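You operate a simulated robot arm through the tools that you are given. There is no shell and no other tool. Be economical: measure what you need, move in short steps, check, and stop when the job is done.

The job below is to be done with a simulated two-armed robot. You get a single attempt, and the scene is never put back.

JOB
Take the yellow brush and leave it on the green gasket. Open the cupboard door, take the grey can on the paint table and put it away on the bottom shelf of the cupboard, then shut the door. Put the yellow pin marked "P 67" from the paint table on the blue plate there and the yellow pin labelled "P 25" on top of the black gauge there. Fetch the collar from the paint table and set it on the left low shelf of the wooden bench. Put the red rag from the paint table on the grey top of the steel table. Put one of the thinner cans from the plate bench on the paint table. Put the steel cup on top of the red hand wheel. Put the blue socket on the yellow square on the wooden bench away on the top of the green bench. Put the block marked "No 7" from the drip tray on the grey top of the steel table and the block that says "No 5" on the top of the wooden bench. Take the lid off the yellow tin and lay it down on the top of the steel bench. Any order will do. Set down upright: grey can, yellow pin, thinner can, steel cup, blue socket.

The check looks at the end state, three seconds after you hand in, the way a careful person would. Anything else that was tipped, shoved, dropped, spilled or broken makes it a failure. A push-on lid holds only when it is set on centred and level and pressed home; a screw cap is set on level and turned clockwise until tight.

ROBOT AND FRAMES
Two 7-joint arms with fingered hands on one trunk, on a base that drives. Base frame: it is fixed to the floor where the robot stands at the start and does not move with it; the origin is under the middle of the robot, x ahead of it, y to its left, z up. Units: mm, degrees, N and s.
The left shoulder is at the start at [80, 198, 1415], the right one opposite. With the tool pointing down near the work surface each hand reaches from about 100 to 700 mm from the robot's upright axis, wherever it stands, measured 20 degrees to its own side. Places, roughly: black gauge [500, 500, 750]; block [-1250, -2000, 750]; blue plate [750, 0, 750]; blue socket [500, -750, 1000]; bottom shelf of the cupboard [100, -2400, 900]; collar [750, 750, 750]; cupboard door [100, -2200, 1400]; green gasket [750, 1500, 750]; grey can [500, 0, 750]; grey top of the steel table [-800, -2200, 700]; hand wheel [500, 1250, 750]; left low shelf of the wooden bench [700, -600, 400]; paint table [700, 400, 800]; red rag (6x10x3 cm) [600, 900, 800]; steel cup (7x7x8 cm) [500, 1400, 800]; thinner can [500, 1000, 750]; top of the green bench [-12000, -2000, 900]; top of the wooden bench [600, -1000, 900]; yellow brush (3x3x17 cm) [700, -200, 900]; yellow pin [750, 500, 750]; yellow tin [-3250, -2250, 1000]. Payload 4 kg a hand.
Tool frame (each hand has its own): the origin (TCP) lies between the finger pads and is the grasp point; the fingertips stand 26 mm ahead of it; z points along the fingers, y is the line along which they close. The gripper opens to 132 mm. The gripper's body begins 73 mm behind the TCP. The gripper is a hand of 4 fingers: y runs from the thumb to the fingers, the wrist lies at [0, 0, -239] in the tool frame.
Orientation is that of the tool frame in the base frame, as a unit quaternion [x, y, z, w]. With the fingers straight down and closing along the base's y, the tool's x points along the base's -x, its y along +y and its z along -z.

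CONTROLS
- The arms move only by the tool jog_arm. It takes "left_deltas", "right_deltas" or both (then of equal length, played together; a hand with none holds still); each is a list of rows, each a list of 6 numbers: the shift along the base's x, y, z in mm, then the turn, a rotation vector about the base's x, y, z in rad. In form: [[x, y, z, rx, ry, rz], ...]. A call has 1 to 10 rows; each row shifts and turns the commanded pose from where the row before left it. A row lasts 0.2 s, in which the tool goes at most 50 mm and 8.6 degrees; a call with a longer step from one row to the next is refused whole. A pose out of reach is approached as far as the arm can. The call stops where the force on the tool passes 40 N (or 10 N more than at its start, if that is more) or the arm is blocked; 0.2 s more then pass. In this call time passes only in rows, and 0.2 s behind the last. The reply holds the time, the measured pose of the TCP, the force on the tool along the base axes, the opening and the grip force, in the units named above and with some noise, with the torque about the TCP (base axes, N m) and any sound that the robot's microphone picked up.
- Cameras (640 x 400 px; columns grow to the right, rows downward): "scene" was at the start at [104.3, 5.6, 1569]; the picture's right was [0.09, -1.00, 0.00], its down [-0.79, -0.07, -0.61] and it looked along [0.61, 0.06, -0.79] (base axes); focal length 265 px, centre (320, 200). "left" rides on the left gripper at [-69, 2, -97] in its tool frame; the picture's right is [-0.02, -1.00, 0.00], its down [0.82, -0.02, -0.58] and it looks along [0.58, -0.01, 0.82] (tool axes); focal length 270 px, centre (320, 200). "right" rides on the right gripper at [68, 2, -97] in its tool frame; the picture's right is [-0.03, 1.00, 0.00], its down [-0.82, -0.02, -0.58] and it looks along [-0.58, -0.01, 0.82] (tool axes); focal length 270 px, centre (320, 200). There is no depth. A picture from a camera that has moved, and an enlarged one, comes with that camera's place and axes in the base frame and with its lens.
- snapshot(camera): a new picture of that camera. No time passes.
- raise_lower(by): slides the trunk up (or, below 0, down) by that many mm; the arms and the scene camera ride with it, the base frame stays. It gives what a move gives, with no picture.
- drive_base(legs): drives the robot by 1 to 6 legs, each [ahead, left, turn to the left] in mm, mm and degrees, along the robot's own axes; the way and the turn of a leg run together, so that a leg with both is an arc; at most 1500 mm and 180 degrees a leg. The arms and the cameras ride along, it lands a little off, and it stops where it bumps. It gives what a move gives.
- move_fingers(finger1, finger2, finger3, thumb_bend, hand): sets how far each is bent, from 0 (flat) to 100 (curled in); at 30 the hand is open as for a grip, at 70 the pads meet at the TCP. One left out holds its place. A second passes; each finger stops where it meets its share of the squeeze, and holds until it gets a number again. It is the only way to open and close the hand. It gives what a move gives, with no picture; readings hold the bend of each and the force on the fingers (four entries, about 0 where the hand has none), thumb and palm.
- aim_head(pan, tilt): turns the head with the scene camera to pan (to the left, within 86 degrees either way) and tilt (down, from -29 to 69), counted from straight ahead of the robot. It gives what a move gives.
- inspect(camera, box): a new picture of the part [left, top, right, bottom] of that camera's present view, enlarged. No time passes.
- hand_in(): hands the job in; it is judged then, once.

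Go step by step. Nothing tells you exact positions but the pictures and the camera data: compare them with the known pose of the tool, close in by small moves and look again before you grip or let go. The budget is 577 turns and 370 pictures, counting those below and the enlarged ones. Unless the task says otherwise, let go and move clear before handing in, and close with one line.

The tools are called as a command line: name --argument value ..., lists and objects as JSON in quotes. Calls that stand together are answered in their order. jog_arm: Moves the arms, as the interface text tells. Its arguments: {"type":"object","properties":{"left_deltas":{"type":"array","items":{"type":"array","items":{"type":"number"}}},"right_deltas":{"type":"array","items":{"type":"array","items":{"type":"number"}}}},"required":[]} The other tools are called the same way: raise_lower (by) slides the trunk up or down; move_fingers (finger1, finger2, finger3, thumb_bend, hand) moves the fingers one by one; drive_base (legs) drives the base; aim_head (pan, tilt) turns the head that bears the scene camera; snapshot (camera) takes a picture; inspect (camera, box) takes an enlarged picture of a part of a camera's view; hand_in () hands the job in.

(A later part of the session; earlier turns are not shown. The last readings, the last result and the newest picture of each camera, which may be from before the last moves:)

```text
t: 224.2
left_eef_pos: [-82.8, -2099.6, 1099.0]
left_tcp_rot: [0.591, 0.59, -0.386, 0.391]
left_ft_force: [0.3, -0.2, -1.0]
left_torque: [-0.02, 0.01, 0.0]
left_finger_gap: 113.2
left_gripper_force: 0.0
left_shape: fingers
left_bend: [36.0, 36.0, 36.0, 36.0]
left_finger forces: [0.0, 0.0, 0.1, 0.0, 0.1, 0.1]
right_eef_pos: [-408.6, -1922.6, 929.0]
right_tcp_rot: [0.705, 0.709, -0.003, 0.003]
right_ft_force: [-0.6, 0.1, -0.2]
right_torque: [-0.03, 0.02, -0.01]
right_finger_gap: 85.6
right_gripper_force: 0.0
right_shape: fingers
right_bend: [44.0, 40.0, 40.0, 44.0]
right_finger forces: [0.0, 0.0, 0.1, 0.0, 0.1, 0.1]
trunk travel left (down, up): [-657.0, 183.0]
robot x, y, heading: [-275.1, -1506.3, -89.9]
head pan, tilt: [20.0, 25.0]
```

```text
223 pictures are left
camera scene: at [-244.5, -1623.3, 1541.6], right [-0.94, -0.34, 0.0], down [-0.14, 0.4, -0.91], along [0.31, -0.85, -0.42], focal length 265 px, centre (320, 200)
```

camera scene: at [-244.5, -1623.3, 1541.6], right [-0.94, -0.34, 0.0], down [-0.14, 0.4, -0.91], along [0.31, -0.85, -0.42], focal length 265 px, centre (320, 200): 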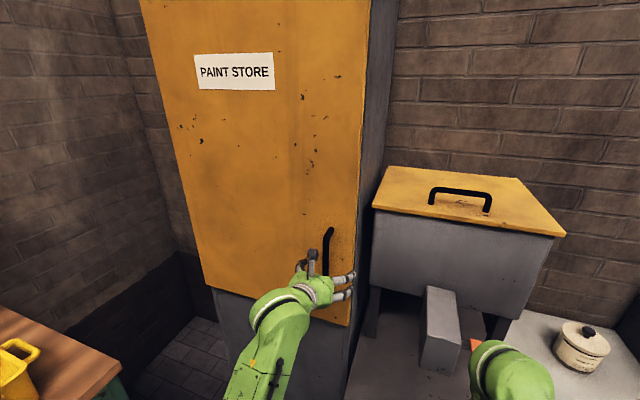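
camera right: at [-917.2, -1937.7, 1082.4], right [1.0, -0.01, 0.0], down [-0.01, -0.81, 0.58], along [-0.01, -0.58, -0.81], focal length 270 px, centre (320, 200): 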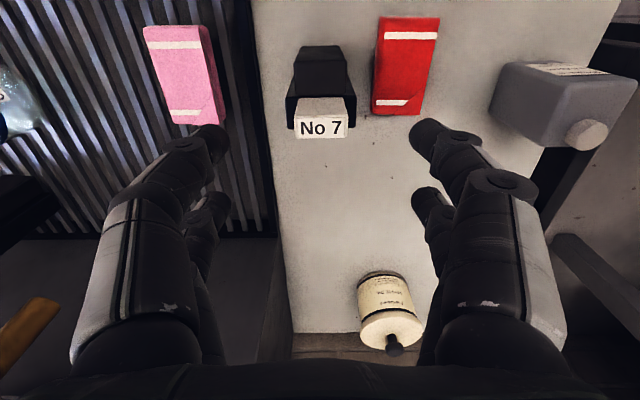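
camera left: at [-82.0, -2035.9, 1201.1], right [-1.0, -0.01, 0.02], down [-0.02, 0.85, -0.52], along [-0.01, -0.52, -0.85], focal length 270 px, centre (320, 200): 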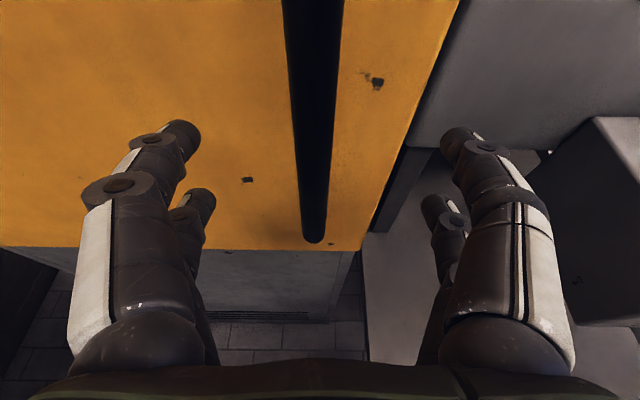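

jog_arm --left_deltas '[[2, -10, 0, 0, 0, 0], [1, -9, 0, 0, 0, 0]]'

move_fingers --hand "left" --finger1 72 --finger2 72 --finger3 72 --thumb_bend 72

snapshot --camera "left"

```text
t: 224.8
left_eef_pos: [-79.6, -2117.2, 1100.4]
left_tcp_rot: [0.592, 0.59, -0.387, 0.39]
left_ft_force: [0.0, -0.8, 0.0]
left_torque: [0.0, 0.02, -0.01]
left_finger_gap: 112.9
left_gripper_force: 0.1
left_shape: fingers
left_bend: [36.0, 36.0, 36.0, 36.0]
left_finger forces: [0.1, 0.0, 0.0, 0.0, 0.0, 0.0]
right_eef_pos: [-407.7, -1922.7, 929.3]
right_tcp_rot: [0.705, 0.709, -0.004, 0.004]
right_ft_force: [0.5, -0.3, -0.5]
right_torque: [0.01, 0.0, -0.03]
right_finger_gap: 85.8
right_gripper_force: 0.1
right_shape: fingers
right_bend: [44.0, 40.0, 40.0, 44.0]
right_finger forces: [0.0, 0.0, 0.0, 0.0, 0.1, 0.0]
trunk travel left (down, up): [-657.0, 183.0]
robot x, y, heading: [-276.2, -1504.4, -90.3]
head pan, tilt: [20.0, 25.0]
```

```text
t: 225.8
left_eef_pos: [-79.6, -2118.3, 1100.4]
left_tcp_rot: [0.592, 0.59, -0.388, 0.39]
left_ft_force: [0.6, -1.9, -0.2]
left_torque: [-0.05, -0.03, 0.0]
left_finger_gap: 0.3
left_gripper_force: 2.1
left_shape: fingers
left_bend: [71.0, 71.0, 71.0, 71.0]
left_finger forces: [0.0, 1.8, 1.6, 0.0, 0.1, 0.0]
right_eef_pos: [-408.8, -1922.4, 930.2]
right_tcp_rot: [0.705, 0.709, -0.004, 0.004]
right_ft_force: [-0.6, -0.2, -0.2]
right_torque: [0.01, -0.01, 0.0]
right_finger_gap: 85.8
right_gripper_force: 0.0
right_shape: fingers
right_bend: [44.0, 40.0, 40.0, 44.0]
right_finger forces: [0.0, 0.1, 0.0, 0.0, 0.0, 0.1]
trunk travel left (down, up): [-657.0, 183.0]
robot x, y, heading: [-278.1, -1504.8, -89.9]
head pan, tilt: [20.0, 25.0]
```

```text
222 pictures are left
camera left: at [-78.9, -2054.4, 1201.4], right [-1.0, -0.01, 0.02], down [-0.02, 0.85, -0.52], along [-0.01, -0.52, -0.85], focal length 270 px, centre (320, 200)
```

left: 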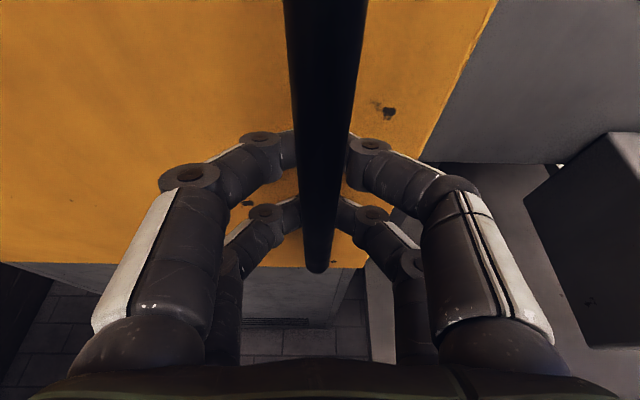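

The fingers are hooked behind the bar. I pull the door along its arc, gently at first.

jog_arm --left_deltas '[[3, 15, 0, 0, 0, 0], [4, 20, 0, 0, 0, 0], [5, 22, 0, 0, 0, 0], [7, 23, 0, 0, 0, 0]]'

snapshot --camera "scene"

```text
t: 226.8
left_eef_pos: [-60.3, -2036.4, 1102.4]
left_tcp_rot: [0.592, 0.589, -0.389, 0.39]
left_ft_force: [0.3, -0.6, 0.3]
left_torque: [-0.02, -0.02, -0.01]
left_finger_gap: 0.0
left_gripper_force: 0.0
left_shape: fingers
left_bend: [71.0, 71.0, 71.0, 71.0]
left_finger forces: [0.0, 0.0, 0.0, 0.0, 0.1, 0.0]
right_eef_pos: [-408.0, -1921.7, 930.4]
right_tcp_rot: [0.705, 0.709, -0.004, 0.004]
right_ft_force: [-0.4, -0.2, 0.2]
right_torque: [-0.01, -0.03, 0.02]
right_finger_gap: 85.7
right_gripper_force: 0.1
right_shape: fingers
right_bend: [44.0, 40.0, 40.0, 44.0]
right_finger forces: [0.1, 0.1, 0.1, 0.0, 0.1, 0.0]
trunk travel left (down, up): [-657.0, 183.0]
robot x, y, heading: [-275.0, -1506.1, -90.0]
head pan, tilt: [20.0, 25.0]
```

```text
221 pictures are left
camera scene: at [-244.8, -1620.9, 1541.8], right [-0.94, -0.34, 0.0], down [-0.14, 0.4, -0.91], along [0.31, -0.85, -0.42], focal length 265 px, centre (320, 200)
```

scene: 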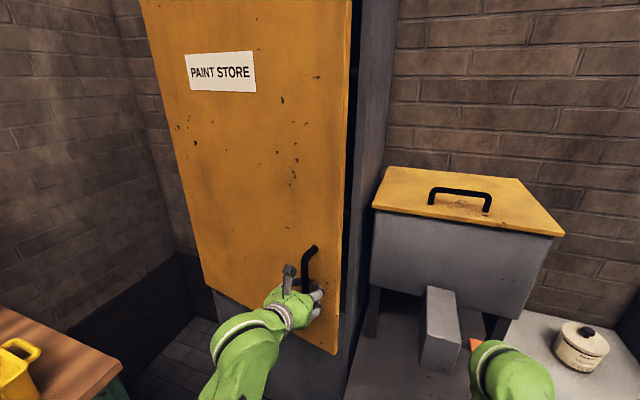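

The door is opening freely. I continue along the arc with the arm, then with the base.

jog_arm --left_deltas '[[7, 20, 0, 0, 0, 0], [8, 20, 0, 0, 0, 0], [9, 19, 0, 0, 0, 0], [10, 19, 0, 0, 0, 0]]'

drive_base --legs '[[-70, 44, 0], [-61, 56, 0], [-50, 65, 0]]'

snapshot --camera "scene"

```text
t: 227.8
left_eef_pos: [-77.1, -1975.2, 1105.5]
left_tcp_rot: [0.634, 0.54, -0.415, 0.367]
left_ft_force: [37.8, -16.3, -15.0]
left_torque: [0.09, 0.6, -0.42]
left_finger_gap: 25.2
left_gripper_force: 19.6
left_shape: fingers
left_bend: [68.0, 57.0, 72.0, 72.0]
left_finger forces: [17.8, 22.6, 0.0, 0.0, 0.0, 0.0]
right_eef_pos: [-398.5, -1927.5, 931.0]
right_tcp_rot: [0.703, 0.711, -0.005, 0.0]
right_ft_force: [-0.5, -0.3, -0.3]
right_torque: [-0.01, 0.0, 0.04]
right_finger_gap: 85.8
right_gripper_force: 0.1
right_shape: fingers
right_bend: [44.0, 40.0, 40.0, 44.0]
right_finger forces: [0.1, 0.0, 0.0, 0.0, 0.0, 0.0]
trunk travel left (down, up): [-657.0, 183.0]
robot x, y, heading: [-276.3, -1506.9, -89.5]
head pan, tilt: [20.0, 25.0]
stopped in row 4 (left hand): the force on the tool passed its limit at 43 N (the readings are from after the stop); the commanded pose is now the measured one
```

```text
t: 230.2
left_eef_pos: [74.1, -1801.0, 1106.6]
left_tcp_rot: [0.636, 0.536, -0.418, 0.365]
left_ft_force: [19.5, -28.3, -5.5]
left_torque: [-0.2, 0.19, -0.93]
left_finger_gap: 6.3
left_gripper_force: 19.8
left_shape: fingers
left_bend: [68.0, 59.0, 72.0, 74.0]
left_finger forces: [13.9, 20.3, 0.0, 0.0, 5.2, 0.1]
right_eef_pos: [-242.0, -1749.9, 927.3]
right_tcp_rot: [0.704, 0.71, 0.0, 0.001]
right_ft_force: [-0.7, -0.9, 0.1]
right_torque: [-0.01, -0.02, 0.0]
right_finger_gap: 85.9
right_gripper_force: 0.1
right_shape: fingers
right_bend: [44.0, 40.0, 40.0, 44.0]
right_finger forces: [0.0, 0.0, 0.0, 0.0, 0.0, 0.0]
trunk travel left (down, up): [-657.0, 183.0]
robot x, y, heading: [-112.8, -1324.4, -90.0]
head pan, tilt: [20.0, 25.0]
```

```text
220 pictures are left
camera scene: at [-78.7, -1455.1, 1540.6], right [-0.94, -0.34, 0.0], down [-0.15, 0.41, -0.9], along [0.31, -0.85, -0.43], focal length 265 px, centre (320, 200)
```

scene: 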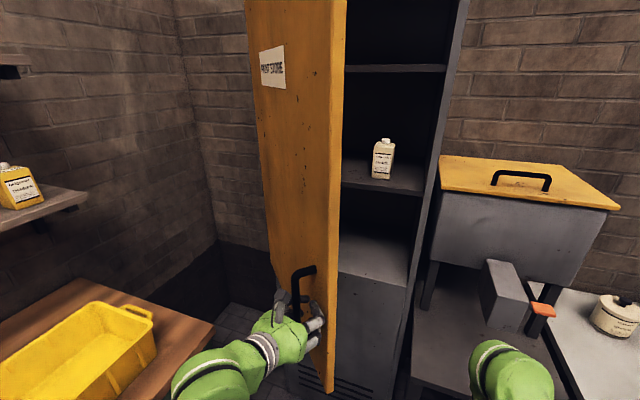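

The door is open about 43 degrees and the interior shows a free bottom shelf. I swing it further with the base.

drive_base --legs '[[-48, 69, 0], [-36, 78, 0], [-22, 83, 0]]'

snapshot --camera "scene"

```text
t: 231.3
left_eef_pos: [143.1, -1754.0, 1107.2]
left_tcp_rot: [0.635, 0.536, -0.418, 0.368]
left_ft_force: [14.6, -28.9, -3.7]
left_torque: [-0.28, 0.04, -0.65]
left_finger_gap: 8.4
left_gripper_force: 14.8
left_shape: fingers
left_bend: [68.0, 57.0, 72.0, 72.0]
left_finger forces: [10.9, 18.1, 0.0, 0.0, 0.0, 0.1]
right_eef_pos: [-176.7, -1704.3, 927.8]
right_tcp_rot: [0.704, 0.71, -0.002, 0.001]
right_ft_force: [0.0, 0.3, -0.1]
right_torque: [0.0, 0.03, 0.01]
right_finger_gap: 85.9
right_gripper_force: 0.0
right_shape: fingers
right_bend: [44.0, 40.0, 40.0, 44.0]
right_finger forces: [0.0, 0.1, 0.1, 0.1, 0.0, 0.0]
trunk travel left (down, up): [-657.0, 183.0]
robot x, y, heading: [-44.9, -1281.7, -89.8]
head pan, tilt: [20.0, 25.0]
stopped in leg 1: the force on the tool passed its limit at 46 N (the readings are from after the stop); the commanded pose is now the measured one
```

```text
219 pictures are left
camera scene: at [-9.7, -1406.7, 1540.8], right [-0.94, -0.34, 0.0], down [-0.15, 0.4, -0.9], along [0.31, -0.85, -0.43], focal length 265 px, centre (320, 200)
```

scene: 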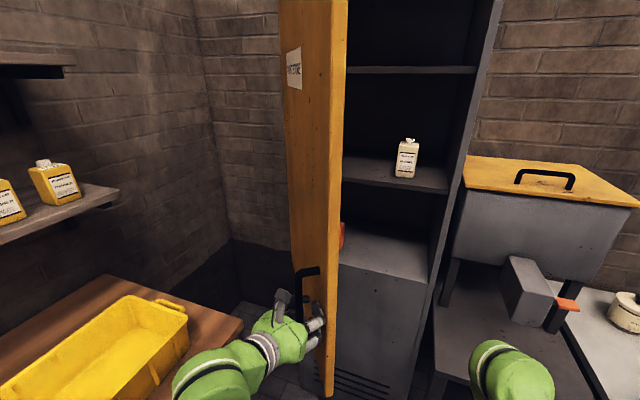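

The pull was slightly outward of the true arc. I relax inward and continue with a corrected arc.

drive_base --legs '[[20, 8, 0], [-33, 74, 0], [-20, 79, 0]]'

snapshot --camera "scene"

```text
t: 233.5
left_eef_pos: [293.3, -1716.4, 1110.1]
left_tcp_rot: [0.636, 0.533, -0.417, 0.37]
left_ft_force: [-1.1, -5.9, 0.6]
left_torque: [-0.11, -0.01, -0.01]
left_finger_gap: 0.0
left_gripper_force: 3.7
left_shape: fingers
left_bend: [71.0, 70.0, 71.0, 72.0]
left_finger forces: [0.0, 4.4, 2.3, 0.1, 0.0, 0.1]
right_eef_pos: [-24.1, -1666.0, 927.7]
right_tcp_rot: [0.705, 0.71, -0.002, 0.004]
right_ft_force: [-0.1, -0.5, -0.5]
right_torque: [0.04, -0.05, -0.03]
right_finger_gap: 85.8
right_gripper_force: 0.1
right_shape: fingers
right_bend: [44.0, 40.0, 40.0, 44.0]
right_finger forces: [0.0, 0.1, 0.0, 0.1, 0.0, 0.0]
trunk travel left (down, up): [-657.0, 183.0]
robot x, y, heading: [110.8, -1243.7, -89.9]
head pan, tilt: [20.0, 25.0]
```

```text
218 pictures are left
camera scene: at [136.6, -1367.2, 1541.6], right [-0.94, -0.34, -0.01], down [-0.14, 0.4, -0.91], along [0.31, -0.85, -0.42], focal length 265 px, centre (320, 200)
```

scene: 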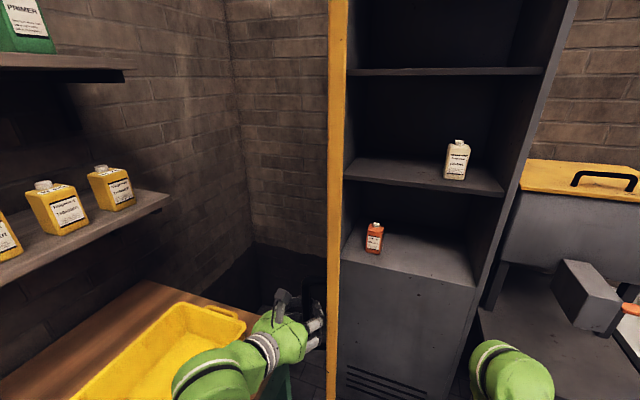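

The door stands about 75–80 degrees open; the bottom shelf has an orange can at its left front and room on the right. I unhook the hand and back off.

move_fingers --hand "left" --finger1 30 --finger2 30 --finger3 30 --thumb_bend 30

snapshot --camera "left"

```text
t: 234.5
left_eef_pos: [298.0, -1713.7, 1110.9]
left_tcp_rot: [0.634, 0.534, -0.419, 0.37]
left_ft_force: [-1.3, 1.5, 0.3]
left_torque: [0.0, 0.03, -0.15]
left_finger_gap: 134.9
left_gripper_force: 0.7
left_shape: fingers
left_bend: [30.0, 30.0, 30.0, 29.0]
left_finger forces: [0.0, 0.0, 0.0, 0.0, 1.2, 0.0]
right_eef_pos: [-19.3, -1664.6, 930.2]
right_tcp_rot: [0.704, 0.71, -0.004, 0.005]
right_ft_force: [0.0, 0.1, -0.5]
right_torque: [0.01, 0.02, 0.0]
right_finger_gap: 85.7
right_gripper_force: 0.1
right_shape: fingers
right_bend: [44.0, 40.0, 40.0, 44.0]
right_finger forces: [0.0, 0.0, 0.0, 0.0, 0.0, 0.0]
trunk travel left (down, up): [-657.0, 183.0]
robot x, y, heading: [115.5, -1243.6, -90.0]
head pan, tilt: [20.0, 25.0]
```

```text
217 pictures are left
camera left: at [307.2, -1649.0, 1210.1], right [-0.99, 0.15, 0.0], down [0.12, 0.83, -0.54], along [-0.08, -0.53, -0.84], focal length 270 px, centre (320, 200)
```

left: 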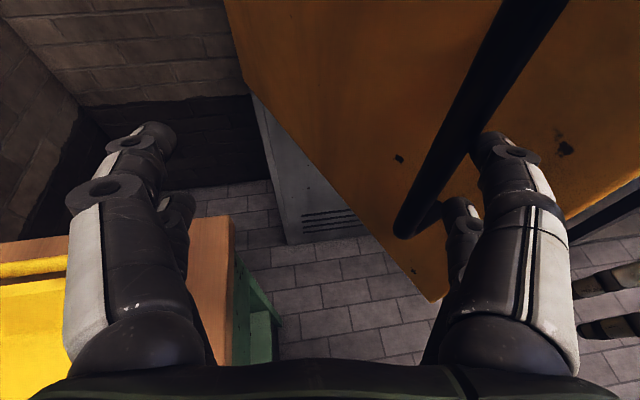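

The thumb is between bar and door, so I withdraw straight back along the door's plane.

jog_arm --left_deltas '[[4, 20, 5, 0, 0, 0], [6, 30, 10, 0, 0, 0], [6, 40, 10, 0, 0, 0]]'

snapshot --camera "left"

```text
t: 235.2
left_eef_pos: [240.5, -1649.7, 1134.7]
left_tcp_rot: [0.693, 0.455, -0.461, 0.317]
left_ft_force: [0.2, -0.4, 0.5]
left_torque: [0.07, -0.01, -0.01]
left_finger_gap: 132.7
left_gripper_force: 0.2
left_shape: fingers
left_bend: [30.0, 30.0, 30.0, 30.0]
left_finger forces: [0.0, 0.0, 0.0, 0.0, 0.0, 0.0]
right_eef_pos: [-18.5, -1677.4, 928.7]
right_tcp_rot: [0.705, 0.709, 0.0, -0.002]
right_ft_force: [0.7, 0.2, 0.4]
right_torque: [0.0, 0.03, -0.03]
right_finger_gap: 85.9
right_gripper_force: 0.0
right_shape: fingers
right_bend: [44.0, 40.0, 40.0, 44.0]
right_finger forces: [0.0, 0.0, 0.0, 0.1, 0.0, 0.1]
trunk travel left (down, up): [-657.0, 183.0]
robot x, y, heading: [115.3, -1246.4, -89.9]
head pan, tilt: [20.0, 25.0]
stopped in row 3 (left hand): the arm was blocked; the commanded pose is now the measured one
```

```text
216 pictures are left
camera left: at [264.1, -1588.2, 1234.4], right [-0.93, 0.38, 0.0], down [0.32, 0.78, -0.54], along [-0.21, -0.5, -0.84], focal length 270 px, centre (320, 200)
```

left: 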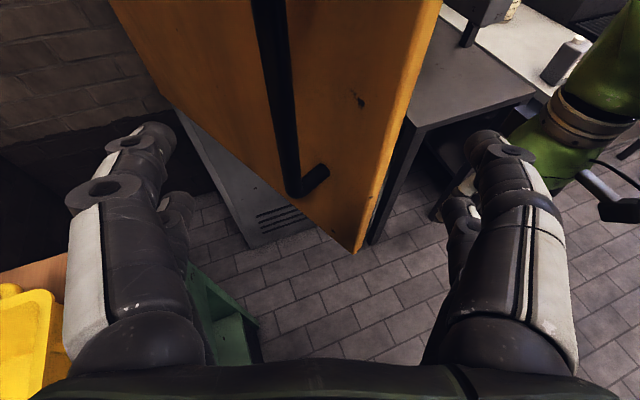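

The hand is free of the handle. I back the base off and look at the whole situation.

drive_base --legs '[[-200, 0, 0]]'

aim_head --pan 0 --tilt 25

snapshot --camera "scene"

```text
t: 236.8
left_eef_pos: [240.8, -1447.2, 1131.0]
left_tcp_rot: [0.695, 0.458, -0.459, 0.313]
left_ft_force: [0.4, 1.0, 0.0]
left_torque: [-0.01, -0.02, 0.0]
left_finger_gap: 133.0
left_gripper_force: 0.1
left_shape: fingers
left_bend: [30.0, 30.0, 30.0, 30.0]
left_finger forces: [0.0, 0.0, 0.1, 0.1, 0.0, 0.1]
right_eef_pos: [-18.9, -1476.8, 927.1]
right_tcp_rot: [0.704, 0.71, 0.001, -0.002]
right_ft_force: [0.0, -0.1, 0.6]
right_torque: [0.0, 0.0, 0.02]
right_finger_gap: 85.7
right_gripper_force: 0.0
right_shape: fingers
right_bend: [44.0, 40.0, 40.0, 44.0]
right_finger forces: [0.0, 0.1, 0.0, 0.1, 0.0, 0.1]
trunk travel left (down, up): [-657.0, 183.0]
robot x, y, heading: [114.2, -1046.3, -89.9]
head pan, tilt: [20.0, 25.0]
```

```text
t: 237.7
left_eef_pos: [239.9, -1448.1, 1128.0]
left_tcp_rot: [0.695, 0.46, -0.457, 0.311]
left_ft_force: [-0.2, 0.5, 0.2]
left_torque: [0.0, 0.02, 0.0]
left_finger_gap: 132.9
left_gripper_force: 0.0
left_shape: fingers
left_bend: [30.0, 30.0, 30.0, 30.0]
left_finger forces: [0.1, 0.1, 0.0, 0.0, 0.0, 0.0]
right_eef_pos: [-19.1, -1477.1, 926.2]
right_tcp_rot: [0.705, 0.709, 0.003, -0.003]
right_ft_force: [0.7, 0.2, -0.8]
right_torque: [0.02, 0.0, -0.02]
right_finger_gap: 85.8
right_gripper_force: 0.0
right_shape: fingers
right_bend: [44.0, 40.0, 40.0, 44.0]
right_finger forces: [0.1, 0.1, 0.0, 0.1, 0.0, 0.0]
trunk travel left (down, up): [-657.0, 183.0]
robot x, y, heading: [109.0, -1043.9, -90.1]
head pan, tilt: [0.0, 25.0]
```

```text
215 pictures are left
camera scene: at [114.0, -1194.0, 1542.8], right [-1.0, 0.0, 0.0], down [0.0, 0.44, -0.9], along [0.0, -0.9, -0.44], focal length 265 px, centre (320, 200)
```

scene: 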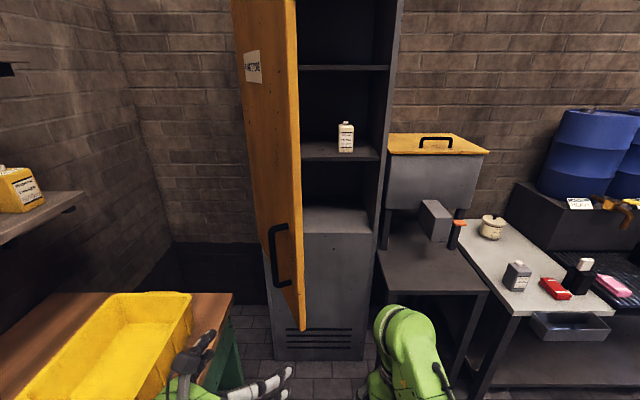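

The door fell back to about 60 degrees. The bottom shelf is at z about 902 with about 330 mm headroom. I reset the left hand to a plain downward pose, then push the door further open from inside with the right hand.

jog_arm --left_deltas '[[0, 0, -22, 0.1287, -0.0243, 0.0393], [0, 0, -22, 0.1287, -0.0243, 0.0393], [0, 0, -22, 0.1287, -0.0243, 0.0393], [0, 0, -22, 0.1287, -0.0243, 0.0393], [0, 0, -22, 0.1287, -0.0243, 0.0393], [0, 0, -22, 0.1287, -0.0243, 0.0393], [0, 0, -22, 0.1287, -0.0243, 0.0393], [0, 0, -22, 0.1287, -0.0243, 0.0393], [0, 0, -22, 0.1287, -0.0243, 0.0393]]'

move_fingers --hand "right" --finger1 70 --finger2 70 --finger3 70 --thumb_bend 70

snapshot --camera "scene"

```text
t: 239.7
left_eef_pos: [241.4, -1432.5, 920.8]
left_tcp_rot: [0.71, 0.704, -0.008, 0.008]
left_ft_force: [-0.2, -0.8, -1.3]
left_torque: [0.01, -0.04, 0.01]
left_finger_gap: 132.9
left_gripper_force: 0.0
left_shape: fingers
left_bend: [30.0, 30.0, 30.0, 30.0]
left_finger forces: [0.1, 0.2, 0.1, 0.1, 0.0, 0.0]
left hand out of reach, approached as far as the arm can: row 9
right_eef_pos: [-20.8, -1463.3, 929.3]
right_tcp_rot: [0.705, 0.709, -0.004, 0.004]
right_ft_force: [-0.1, -0.3, -0.6]
right_torque: [0.02, 0.01, 0.03]
right_finger_gap: 86.1
right_gripper_force: 0.0
right_shape: fingers
right_bend: [44.0, 40.0, 40.0, 44.0]
right_finger forces: [0.0, 0.1, 0.0, 0.1, 0.0, 0.1]
trunk travel left (down, up): [-657.0, 183.0]
robot x, y, heading: [113.7, -1043.2, -89.8]
head pan, tilt: [0.0, 25.0]
```

```text
t: 240.7
left_eef_pos: [242.4, -1431.5, 922.3]
left_tcp_rot: [0.711, 0.703, -0.008, 0.008]
left_ft_force: [-0.4, -0.1, 0.1]
left_torque: [0.0, -0.01, 0.02]
left_finger_gap: 132.9
left_gripper_force: 0.0
left_shape: fingers
left_bend: [30.0, 30.0, 30.0, 30.0]
left_finger forces: [0.0, 0.0, 0.1, 0.1, 0.0, 0.1]
right_eef_pos: [-20.4, -1463.8, 929.2]
right_tcp_rot: [0.705, 0.71, -0.004, 0.004]
right_ft_force: [0.2, 0.0, 0.7]
right_torque: [0.01, 0.01, 0.03]
right_finger_gap: 1.6
right_gripper_force: 0.2
right_shape: fingers
right_bend: [70.0, 70.0, 70.0, 70.0]
right_finger forces: [0.2, 0.1, 0.0, 0.1, 0.0, 0.1]
trunk travel left (down, up): [-657.0, 183.0]
robot x, y, heading: [114.9, -1045.7, -90.0]
head pan, tilt: [0.0, 25.0]
```

```text
214 pictures are left
camera scene: at [112.8, -1167.7, 1541.7], right [-1.0, 0.0, 0.0], down [0.0, 0.42, -0.91], along [0.0, -0.91, -0.42], focal length 265 px, centre (320, 200)
```

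scene: 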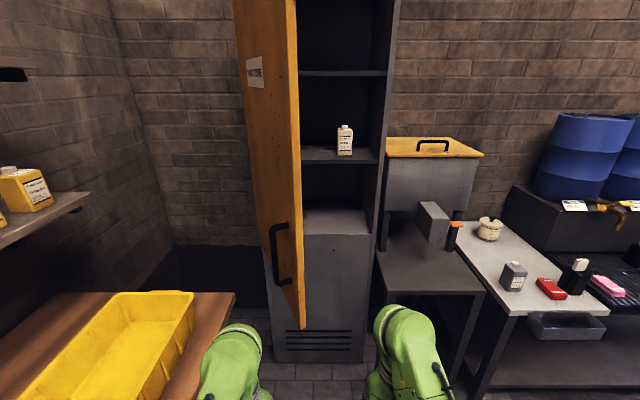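

I extend the right fist forward, position it inside the door, then turn the base left to push the door wider.

jog_arm --right_deltas '[[0, -40, 5, 0, 0, 0], [0, -40, 5, 0, 0, 0], [0, -40, 5, 0, 0, 0], [0, -40, 5, 0, 0, 0], [0, -40, 5, 0, 0, 0], [0, -20, 5, 0, 0, 0]]'

drive_base --legs '[[0, -70, 0], [110, 0, 0]]'

aim_head --pan 0 --tilt 35

snapshot --camera "scene"

```text
t: 242.1
left_eef_pos: [243.4, -1431.5, 921.0]
left_tcp_rot: [0.71, 0.704, -0.008, 0.008]
left_ft_force: [0.0, 0.8, 0.3]
left_torque: [0.0, 0.02, -0.01]
left_finger_gap: 133.0
left_gripper_force: 0.0
left_shape: fingers
left_bend: [30.0, 30.0, 30.0, 30.0]
left_finger forces: [0.1, 0.0, 0.1, 0.1, 0.0, 0.0]
right_eef_pos: [-20.2, -1682.0, 961.4]
right_tcp_rot: [0.705, 0.709, -0.004, 0.004]
right_ft_force: [-0.2, 0.3, 0.0]
right_torque: [-0.02, -0.01, 0.04]
right_finger_gap: 1.7
right_gripper_force: 0.0
right_shape: fingers
right_bend: [70.0, 70.0, 70.0, 70.0]
right_finger forces: [0.1, 0.1, 0.0, 0.0, 0.1, 0.0]
trunk travel left (down, up): [-657.0, 183.0]
robot x, y, heading: [117.9, -1045.6, -90.2]
head pan, tilt: [0.0, 25.0]
```

```text
t: 243.9
left_eef_pos: [171.3, -1538.1, 922.6]
left_tcp_rot: [0.711, 0.703, -0.009, 0.009]
left_ft_force: [0.1, 0.0, 0.2]
left_torque: [0.0, 0.01, 0.02]
left_finger_gap: 132.9
left_gripper_force: 0.1
left_shape: fingers
left_bend: [30.0, 30.0, 30.0, 30.0]
left_finger forces: [0.0, 0.1, 0.0, 0.1, 0.0, 0.0]
right_eef_pos: [-91.1, -1787.6, 962.2]
right_tcp_rot: [0.705, 0.709, -0.004, 0.006]
right_ft_force: [0.1, 0.5, 0.5]
right_torque: [-0.01, 0.0, -0.01]
right_finger_gap: 1.1
right_gripper_force: 0.0
right_shape: fingers
right_bend: [70.0, 70.0, 70.0, 70.0]
right_finger forces: [0.0, 0.0, 0.0, 0.0, 0.0, 0.1]
trunk travel left (down, up): [-657.0, 183.0]
robot x, y, heading: [44.5, -1154.2, -90.0]
head pan, tilt: [0.0, 25.0]
```

```text
t: 244.6
left_eef_pos: [172.0, -1541.1, 921.9]
left_tcp_rot: [0.712, 0.702, -0.008, 0.009]
left_ft_force: [0.3, 0.0, -0.1]
left_torque: [0.0, -0.02, 0.01]
left_finger_gap: 133.0
left_gripper_force: 0.0
left_shape: fingers
left_bend: [30.0, 30.0, 30.0, 30.0]
left_finger forces: [0.0, 0.0, 0.0, 0.0, 0.1, 0.1]
right_eef_pos: [-89.8, -1791.8, 960.3]
right_tcp_rot: [0.706, 0.709, -0.004, 0.003]
right_ft_force: [0.4, -0.2, -0.1]
right_torque: [-0.01, -0.01, -0.04]
right_finger_gap: 1.3
right_gripper_force: 0.1
right_shape: fingers
right_bend: [70.0, 70.0, 70.0, 70.0]
right_finger forces: [0.1, 0.1, 0.0, 0.0, 0.0, 0.0]
trunk travel left (down, up): [-657.0, 183.0]
robot x, y, heading: [44.8, -1157.5, -89.9]
head pan, tilt: [0.0, 35.0]
```

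```text
213 pictures are left
camera scene: at [42.0, -1274.0, 1525.8], right [-1.0, 0.0, 0.0], down [0.0, 0.57, -0.82], along [0.0, -0.82, -0.57], focal length 265 px, centre (320, 200)
```

scene: 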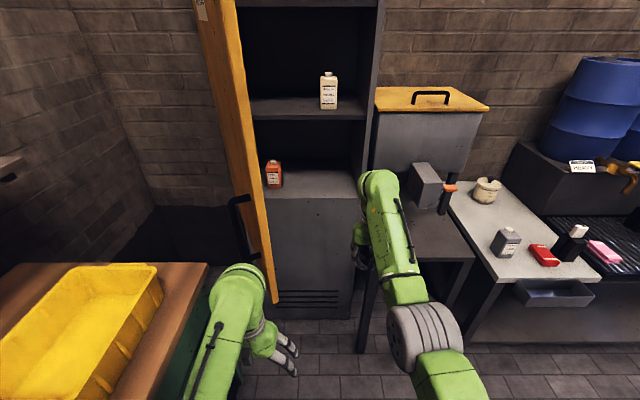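

drive_base --legs '[[0, 0, 34]]'

snapshot --camera "scene"

```text
t: 246.6
left_eef_pos: [367.8, -1401.5, 921.9]
left_tcp_rot: [0.474, 0.88, -0.004, 0.01]
left_ft_force: [0.4, 0.4, 0.4]
left_torque: [-0.01, -0.01, -0.01]
left_finger_gap: 132.8
left_gripper_force: 0.1
left_shape: fingers
left_bend: [30.0, 30.0, 30.0, 30.0]
left_finger forces: [0.0, 0.0, 0.1, 0.0, 0.1, 0.1]
right_eef_pos: [290.3, -1754.1, 961.8]
right_tcp_rot: [0.466, 0.885, -0.002, 0.004]
right_ft_force: [0.4, -0.5, -0.7]
right_torque: [0.03, -0.04, -0.01]
right_finger_gap: 1.2
right_gripper_force: 0.1
right_shape: fingers
right_bend: [70.0, 70.0, 70.0, 70.0]
right_finger forces: [0.0, 0.1, 0.1, 0.0, 0.0, 0.1]
trunk travel left (down, up): [-657.0, 183.0]
robot x, y, heading: [44.8, -1153.0, -56.0]
head pan, tilt: [0.0, 35.0]
```

```text
212 pictures are left
camera scene: at [109.1, -1252.8, 1525.9], right [-0.83, -0.56, 0.0], down [-0.32, 0.48, -0.82], along [0.46, -0.68, -0.57], focal length 265 px, centre (320, 200)
```

scene: 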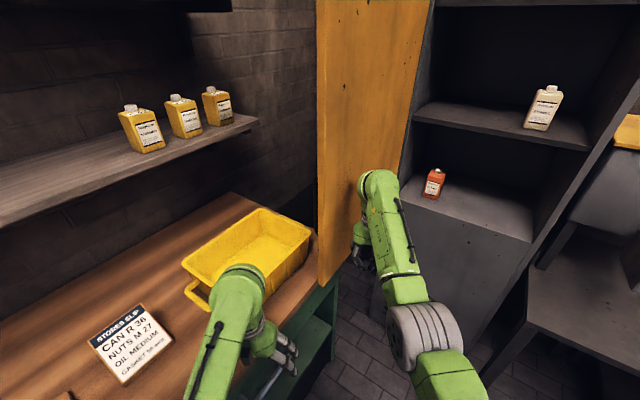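

The door is now at about 90 degrees. I turn back, retract the right hand, and go to regrip the can with the left hand at a 45-degree pitch, which fits under the upper shelf.

drive_base --legs '[[0, 0, -34], [0, -860, 0]]'

jog_arm --right_deltas '[[0, 40, 0, 0, 0, 0], [0, 40, 0, 0, 0, 0], [0, 40, 0, 0, 0, 0], [0, 40, 0, 0, 0, 0], [0, 40, 0, 0, 0, 0], [0, 0, 0, 0, 0, 0]]' --left_deltas '[[0, -25, 10, -0.13, 0, 0], [0, -25, 10, -0.13, 0, 0], [0, -25, 10, -0.13, 0, 0], [0, -25, 10, -0.13, 0, 0], [0, -25, 10, -0.13, 0, 0], [0, -25, 10, -0.13, 0, 0]]'

aim_head --pan 5 --tilt 45

snapshot --camera "scene"

```text
t: 252.9
left_eef_pos: [-701.4, -1539.0, 921.9]
left_tcp_rot: [0.712, 0.702, -0.008, 0.008]
left_ft_force: [0.3, -0.7, -0.3]
left_torque: [-0.01, -0.01, 0.03]
left_finger_gap: 132.8
left_gripper_force: 0.1
left_shape: fingers
left_bend: [30.0, 30.0, 30.0, 30.0]
left_finger forces: [0.1, 0.1, 0.0, 0.1, 0.0, 0.0]
right_eef_pos: [-965.4, -1788.4, 961.6]
right_tcp_rot: [0.706, 0.708, -0.005, 0.004]
right_ft_force: [-0.8, -0.4, 0.8]
right_torque: [0.0, 0.0, -0.02]
right_finger_gap: 1.1
right_gripper_force: 0.0
right_shape: fingers
right_bend: [70.0, 70.0, 70.0, 70.0]
right_finger forces: [0.0, 0.1, 0.1, 0.0, 0.0, 0.0]
trunk travel left (down, up): [-657.0, 183.0]
robot x, y, heading: [-831.1, -1149.2, -90.1]
head pan, tilt: [0.0, 35.0]
```

```text
t: 254.3
left_eef_pos: [-702.9, -1690.3, 981.5]
left_tcp_rot: [0.656, 0.646, -0.274, 0.279]
left_ft_force: [0.0, -0.9, -1.2]
left_torque: [-0.01, 0.0, 0.01]
left_finger_gap: 133.2
left_gripper_force: 0.0
left_shape: fingers
left_bend: [30.0, 30.0, 30.0, 30.0]
left_finger forces: [0.0, 0.1, 0.0, 0.1, 0.0, 0.1]
right_eef_pos: [-963.8, -1597.2, 941.4]
right_tcp_rot: [0.706, 0.708, -0.005, 0.004]
right_ft_force: [0.3, -0.7, 0.5]
right_torque: [0.05, 0.0, 0.02]
right_finger_gap: 1.3
right_gripper_force: 0.1
right_shape: fingers
right_bend: [70.0, 70.0, 70.0, 70.0]
right_finger forces: [0.1, 0.0, 0.0, 0.1, 0.0, 0.0]
right hand out of reach, approached as far as the arm can: row 5
trunk travel left (down, up): [-657.0, 183.0]
robot x, y, heading: [-832.3, -1152.8, -90.4]
head pan, tilt: [0.0, 35.0]
```

```text
t: 255.0
left_eef_pos: [-703.1, -1690.2, 981.2]
left_tcp_rot: [0.656, 0.646, -0.274, 0.278]
left_ft_force: [1.3, -0.3, 0.4]
left_torque: [-0.02, 0.01, -0.03]
left_finger_gap: 132.7
left_gripper_force: 0.1
left_shape: fingers
left_bend: [30.0, 30.0, 30.0, 30.0]
left_finger forces: [0.1, 0.0, 0.1, 0.0, 0.1, 0.0]
right_eef_pos: [-965.4, -1596.3, 941.3]
right_tcp_rot: [0.706, 0.708, -0.004, 0.005]
right_ft_force: [-0.5, 0.3, 0.2]
right_torque: [0.02, 0.01, 0.03]
right_finger_gap: 1.1
right_gripper_force: 0.0
right_shape: fingers
right_bend: [70.0, 70.0, 70.0, 70.0]
right_finger forces: [0.1, 0.1, 0.0, 0.0, 0.0, 0.1]
trunk travel left (down, up): [-657.0, 183.0]
robot x, y, heading: [-830.9, -1151.9, -90.4]
head pan, tilt: [5.0, 45.0]
```

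```text
211 pictures are left
camera scene: at [-824.8, -1264.5, 1511.1], right [-1.0, -0.08, 0.0], down [-0.06, 0.7, -0.71], along [0.06, -0.7, -0.71], focal length 265 px, centre (320, 200)
```

scene: 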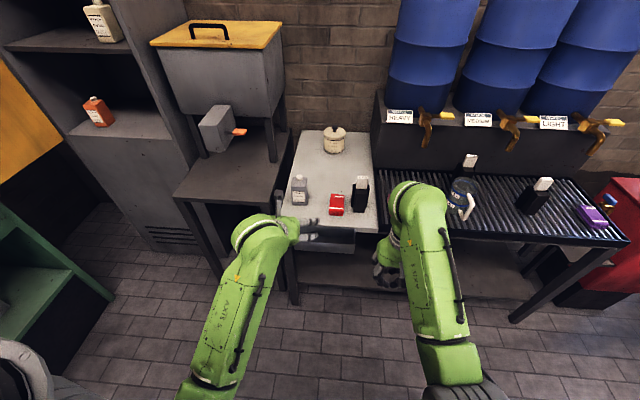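

move_fingers --hand "left" --finger1 37 --finger2 37 --finger3 37 --thumb_bend 37

drive_base --legs '[[220, 20, 0.3]]'

snapshot --camera "left"

snapshot --camera "scene"

```text
t: 256.0
left_eef_pos: [-702.4, -1689.5, 981.4]
left_tcp_rot: [0.656, 0.646, -0.274, 0.278]
left_ft_force: [0.0, 0.5, 0.7]
left_torque: [-0.03, 0.02, 0.03]
left_finger_gap: 110.7
left_gripper_force: 0.1
left_shape: fingers
left_bend: [37.0, 37.0, 37.0, 37.0]
left_finger forces: [0.0, 0.0, 0.0, 0.0, 0.1, 0.0]
right_eef_pos: [-964.6, -1595.5, 940.3]
right_tcp_rot: [0.705, 0.709, -0.004, 0.005]
right_ft_force: [0.4, 0.3, 0.1]
right_torque: [0.02, -0.02, 0.0]
right_finger_gap: 1.0
right_gripper_force: 0.0
right_shape: fingers
right_bend: [70.0, 70.0, 70.0, 70.0]
right_finger forces: [0.0, 0.1, 0.1, 0.1, 0.0, 0.0]
trunk travel left (down, up): [-657.0, 183.0]
robot x, y, heading: [-827.4, -1149.2, -90.4]
head pan, tilt: [5.0, 45.0]
```

```text
t: 257.7
left_eef_pos: [-679.3, -1906.6, 983.1]
left_tcp_rot: [0.652, 0.649, -0.273, 0.281]
left_ft_force: [0.0, -0.1, 0.1]
left_torque: [0.01, 0.02, -0.02]
left_finger_gap: 110.7
left_gripper_force: 0.1
left_shape: fingers
left_bend: [37.0, 37.0, 37.0, 37.0]
left_finger forces: [0.0, 0.0, 0.0, 0.0, 0.0, 0.0]
right_eef_pos: [-942.4, -1815.9, 941.4]
right_tcp_rot: [0.703, 0.711, -0.005, 0.006]
right_ft_force: [-0.4, 0.4, -0.3]
right_torque: [0.01, 0.02, -0.01]
right_finger_gap: 1.1
right_gripper_force: 0.1
right_shape: fingers
right_bend: [70.0, 70.0, 70.0, 70.0]
right_finger forces: [0.1, 0.0, 0.0, 0.0, 0.0, 0.0]
trunk travel left (down, up): [-657.0, 183.0]
robot x, y, heading: [-811.7, -1371.0, -89.5]
head pan, tilt: [5.0, 45.0]
```

```text
210 pictures are left
camera left: at [-679.2, -1882.8, 1099.5], right [-1.0, -0.01, 0.01], down [-0.02, 0.98, -0.19], along [0.0, -0.19, -0.98], focal length 270 px, centre (320, 200)
```

left: 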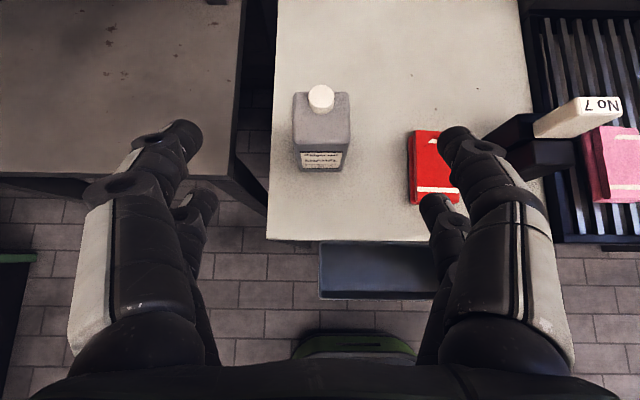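

```text
209 pictures are left
camera scene: at [-804.1, -1481.4, 1511.3], right [-1.0, -0.09, 0.0], down [-0.06, 0.7, -0.71], along [0.06, -0.71, -0.71], focal length 265 px, centre (320, 200)
```

scene: 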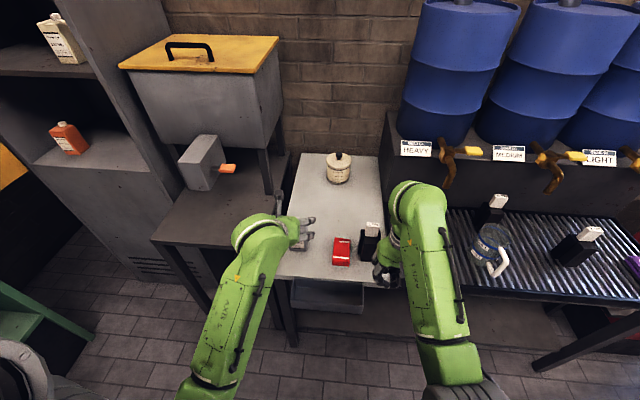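

The can's body centre is about (-680, -2018). I come in along the hand's 45-degree axis to straddle it.

jog_arm --left_deltas '[[0, -11, -34, 0, 0, 0], [0, -11, -34, 0, 0, 0], [-1, -11, -34, 0, 0, 0]]'

snapshot --camera "left"

```text
t: 258.5
left_eef_pos: [-679.4, -1943.4, 877.4]
left_tcp_rot: [0.654, 0.648, -0.273, 0.279]
left_ft_force: [-0.1, -0.3, 0.3]
left_torque: [-0.01, -0.01, 0.0]
left_finger_gap: 110.6
left_gripper_force: 0.0
left_shape: fingers
left_bend: [37.0, 37.0, 37.0, 37.0]
left_finger forces: [0.0, 0.1, 0.0, 0.0, 0.0, 0.0]
right_eef_pos: [-940.9, -1820.3, 940.8]
right_tcp_rot: [0.703, 0.711, -0.004, 0.004]
right_ft_force: [0.0, -0.4, -0.3]
right_torque: [0.03, -0.03, 0.02]
right_finger_gap: 1.0
right_gripper_force: 0.0
right_shape: fingers
right_bend: [70.0, 70.0, 70.0, 70.0]
right_finger forces: [0.0, 0.1, 0.0, 0.0, 0.1, 0.0]
trunk travel left (down, up): [-657.0, 183.0]
robot x, y, heading: [-808.6, -1371.1, -89.7]
head pan, tilt: [5.0, 45.0]
```

```text
208 pictures are left
camera left: at [-679.9, -1919.2, 994.5], right [-1.0, -0.02, 0.01], down [-0.02, 0.98, -0.19], along [0.0, -0.19, -0.98], focal length 270 px, centre (320, 200)
```

left: 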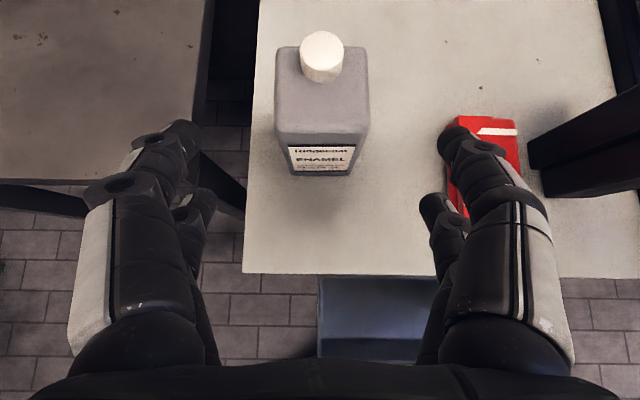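

jog_arm --left_deltas '[[0, -20, -19, 0, 0, 0], [0, -20, -19, 0, 0, 0], [0, -20, -19, 0, 0, 0], [0, -20, -19, 0, 0, 0]]'

snapshot --camera "left"

inspect --camera "scene" --box '[220, 180, 400, 300]'

```text
t: 259.5
left_eef_pos: [-679.9, -2022.6, 802.7]
left_tcp_rot: [0.653, 0.648, -0.274, 0.28]
left_ft_force: [0.0, 0.8, -0.5]
left_torque: [0.02, 0.0, -0.02]
left_finger_gap: 110.3
left_gripper_force: 0.0
left_shape: fingers
left_bend: [37.0, 37.0, 37.0, 37.0]
left_finger forces: [0.1, 0.0, 0.0, 0.0, 0.1, 0.1]
right_eef_pos: [-940.9, -1818.4, 940.1]
right_tcp_rot: [0.703, 0.711, -0.004, 0.004]
right_ft_force: [0.2, 0.2, 0.4]
right_torque: [0.01, 0.01, -0.01]
right_finger_gap: 0.9
right_gripper_force: 0.0
right_shape: fingers
right_bend: [70.0, 70.0, 70.0, 70.0]
right_finger forces: [0.0, 0.0, 0.0, 0.0, 0.0, 0.0]
trunk travel left (down, up): [-657.0, 183.0]
robot x, y, heading: [-813.3, -1370.8, -89.6]
head pan, tilt: [5.0, 45.0]
```

```text
207 pictures are left
camera left: at [-680.1, -1999.2, 919.7], right [-1.0, -0.02, 0.01], down [-0.02, 0.98, -0.19], along [0.0, -0.19, -0.98], focal length 270 px, centre (320, 200)
```

left: 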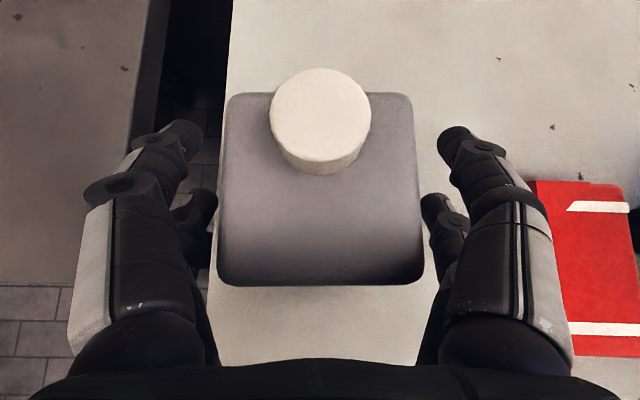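

```text
3.33 times, centred on (310, 240) of scene
camera zoom: at [-803.9, -1485.8, 1511.0], right [-1.0, -0.09, 0.0], down [-0.06, 0.7, -0.71], along [0.06, -0.7, -0.71], focal length 884 px, centre (353, 67)
```

zoom: 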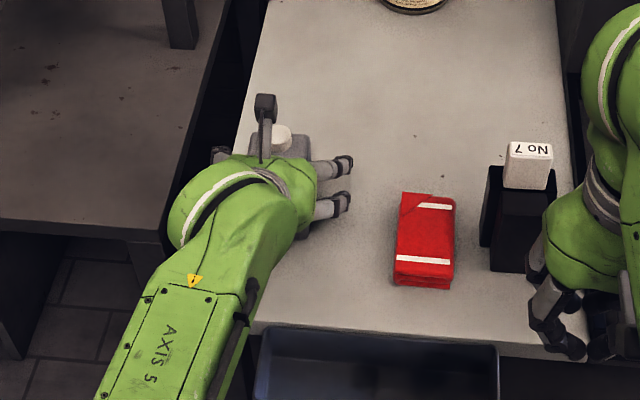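

The fingers straddle the can. I close and lift.

move_fingers --hand "left" --finger1 68 --finger2 68 --finger3 68 --thumb_bend 68

jog_arm --left_deltas '[[0, 0, 15, 0, 0, 0], [0, 0, 40, 0, 0, 0], [0, 0, 45, 0, 0, 0], [0, 10, 45, 0, 0, 0], [0, 20, 40, 0, 0, 0]]'

snapshot --camera "left"

snapshot --camera "scene"

```text
t: 260.5
left_eef_pos: [-679.8, -2022.5, 803.9]
left_tcp_rot: [0.654, 0.648, -0.273, 0.279]
left_ft_force: [-0.2, 0.0, -0.4]
left_torque: [0.06, -0.06, 0.0]
left_finger_gap: 54.4
left_gripper_force: 21.5
left_shape: fingers
left_bend: [52.0, 53.0, 54.0, 60.0]
left_finger forces: [9.9, 10.9, 8.3, 0.0, 13.7, 0.0]
right_eef_pos: [-941.5, -1819.0, 940.3]
right_tcp_rot: [0.703, 0.711, -0.004, 0.005]
right_ft_force: [-0.1, 0.2, -0.5]
right_torque: [0.0, 0.02, -0.03]
right_finger_gap: 0.8
right_gripper_force: 0.0
right_shape: fingers
right_bend: [70.0, 70.0, 70.0, 70.0]
right_finger forces: [0.0, 0.0, 0.0, 0.0, 0.0, 0.1]
trunk travel left (down, up): [-657.0, 183.0]
robot x, y, heading: [-811.0, -1373.5, -89.6]
head pan, tilt: [5.0, 45.0]
```

```text
t: 261.7
left_eef_pos: [-678.6, -1990.5, 988.2]
left_tcp_rot: [0.653, 0.649, -0.272, 0.28]
left_ft_force: [0.4, 1.9, -3.9]
left_torque: [-0.01, 0.02, 0.01]
left_finger_gap: 53.9
left_gripper_force: 20.8
left_shape: fingers
left_bend: [52.0, 52.0, 54.0, 61.0]
left_finger forces: [9.5, 10.6, 8.3, 0.1, 13.2, 0.0]
right_eef_pos: [-940.9, -1817.3, 940.4]
right_tcp_rot: [0.703, 0.711, -0.004, 0.005]
right_ft_force: [-0.2, 0.0, 0.7]
right_torque: [-0.01, -0.01, 0.02]
right_finger_gap: 1.2
right_gripper_force: 0.1
right_shape: fingers
right_bend: [70.0, 70.0, 70.0, 70.0]
right_finger forces: [0.0, 0.0, 0.0, 0.1, 0.1, 0.1]
trunk travel left (down, up): [-657.0, 183.0]
robot x, y, heading: [-810.5, -1370.4, -89.7]
head pan, tilt: [5.0, 45.0]
```

```text
205 pictures are left
camera left: at [-679.8, -1967.7, 1105.2], right [-1.0, -0.01, 0.01], down [-0.02, 0.98, -0.19], along [0.0, -0.19, -0.98], focal length 270 px, centre (320, 200)
```

left: 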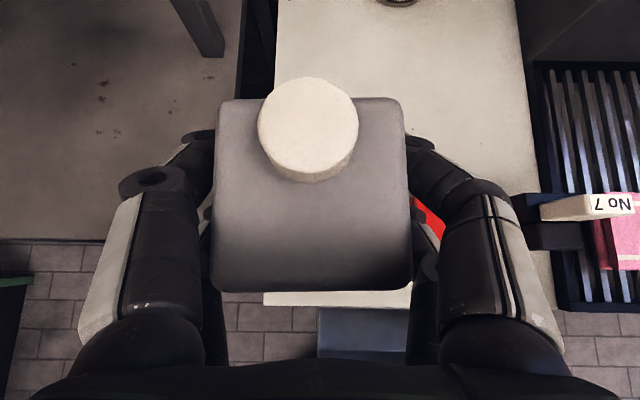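

```text
204 pictures are left
camera scene: at [-803.9, -1483.0, 1511.1], right [-1.0, -0.09, 0.0], down [-0.06, 0.7, -0.71], along [0.06, -0.7, -0.71], focal length 265 px, centre (320, 200)
```

scene: 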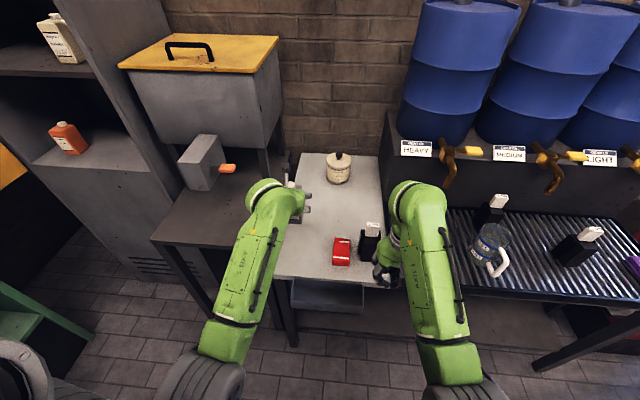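

The can is held level at a 45-degree hand pitch. I back off and drive to the open cupboard.

drive_base --legs '[[-230, 0, -0.3], [0, 655, 0]]'

aim_head --pan 10 --tilt 35

snapshot --camera "scene"

```text
t: 266.7
left_eef_pos: [-32.9, -1764.7, 987.5]
left_tcp_rot: [0.656, 0.646, -0.274, 0.278]
left_ft_force: [0.2, 0.0, -5.0]
left_torque: [0.02, 0.01, 0.01]
left_finger_gap: 53.9
left_gripper_force: 21.3
left_shape: fingers
left_bend: [52.0, 52.0, 54.0, 61.0]
left_finger forces: [9.5, 10.7, 8.2, 0.0, 13.2, 0.1]
right_eef_pos: [-293.3, -1589.3, 939.3]
right_tcp_rot: [0.706, 0.708, -0.004, 0.005]
right_ft_force: [-0.2, -0.2, 0.4]
right_torque: [0.0, -0.03, -0.05]
right_finger_gap: 1.1
right_gripper_force: 0.0
right_shape: fingers
right_bend: [70.0, 70.0, 70.0, 70.0]
right_finger forces: [0.1, 0.0, 0.1, 0.0, 0.1, 0.0]
trunk travel left (down, up): [-657.0, 183.0]
robot x, y, heading: [-159.3, -1146.2, -90.2]
head pan, tilt: [5.0, 45.0]
```

```text
t: 267.4
left_eef_pos: [-31.3, -1766.0, 987.0]
left_tcp_rot: [0.656, 0.646, -0.274, 0.279]
left_ft_force: [0.7, 0.0, -4.1]
left_torque: [-0.02, 0.02, -0.01]
left_finger_gap: 54.1
left_gripper_force: 20.4
left_shape: fingers
left_bend: [52.0, 52.0, 54.0, 61.0]
left_finger forces: [9.4, 10.8, 8.2, 0.0, 13.2, 0.0]
right_eef_pos: [-293.0, -1589.3, 939.3]
right_tcp_rot: [0.706, 0.708, -0.004, 0.004]
right_ft_force: [-0.7, -0.8, 0.6]
right_torque: [0.02, 0.0, 0.0]
right_finger_gap: 1.2
right_gripper_force: 0.0
right_shape: fingers
right_bend: [70.0, 70.0, 70.0, 70.0]
right_finger forces: [0.0, 0.1, 0.1, 0.0, 0.1, 0.1]
trunk travel left (down, up): [-657.0, 183.0]
robot x, y, heading: [-161.5, -1145.4, -90.2]
head pan, tilt: [10.0, 35.0]
```

```text
203 pictures are left
camera scene: at [-144.1, -1262.2, 1525.8], right [-0.99, -0.17, 0.0], down [-0.1, 0.57, -0.82], along [0.14, -0.81, -0.57], focal length 265 px, centre (320, 200)
```

scene: 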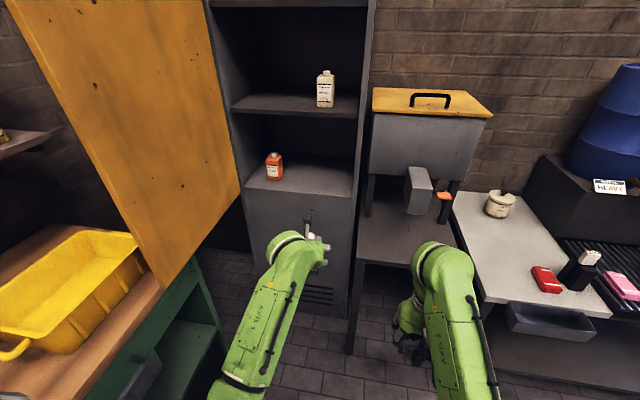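

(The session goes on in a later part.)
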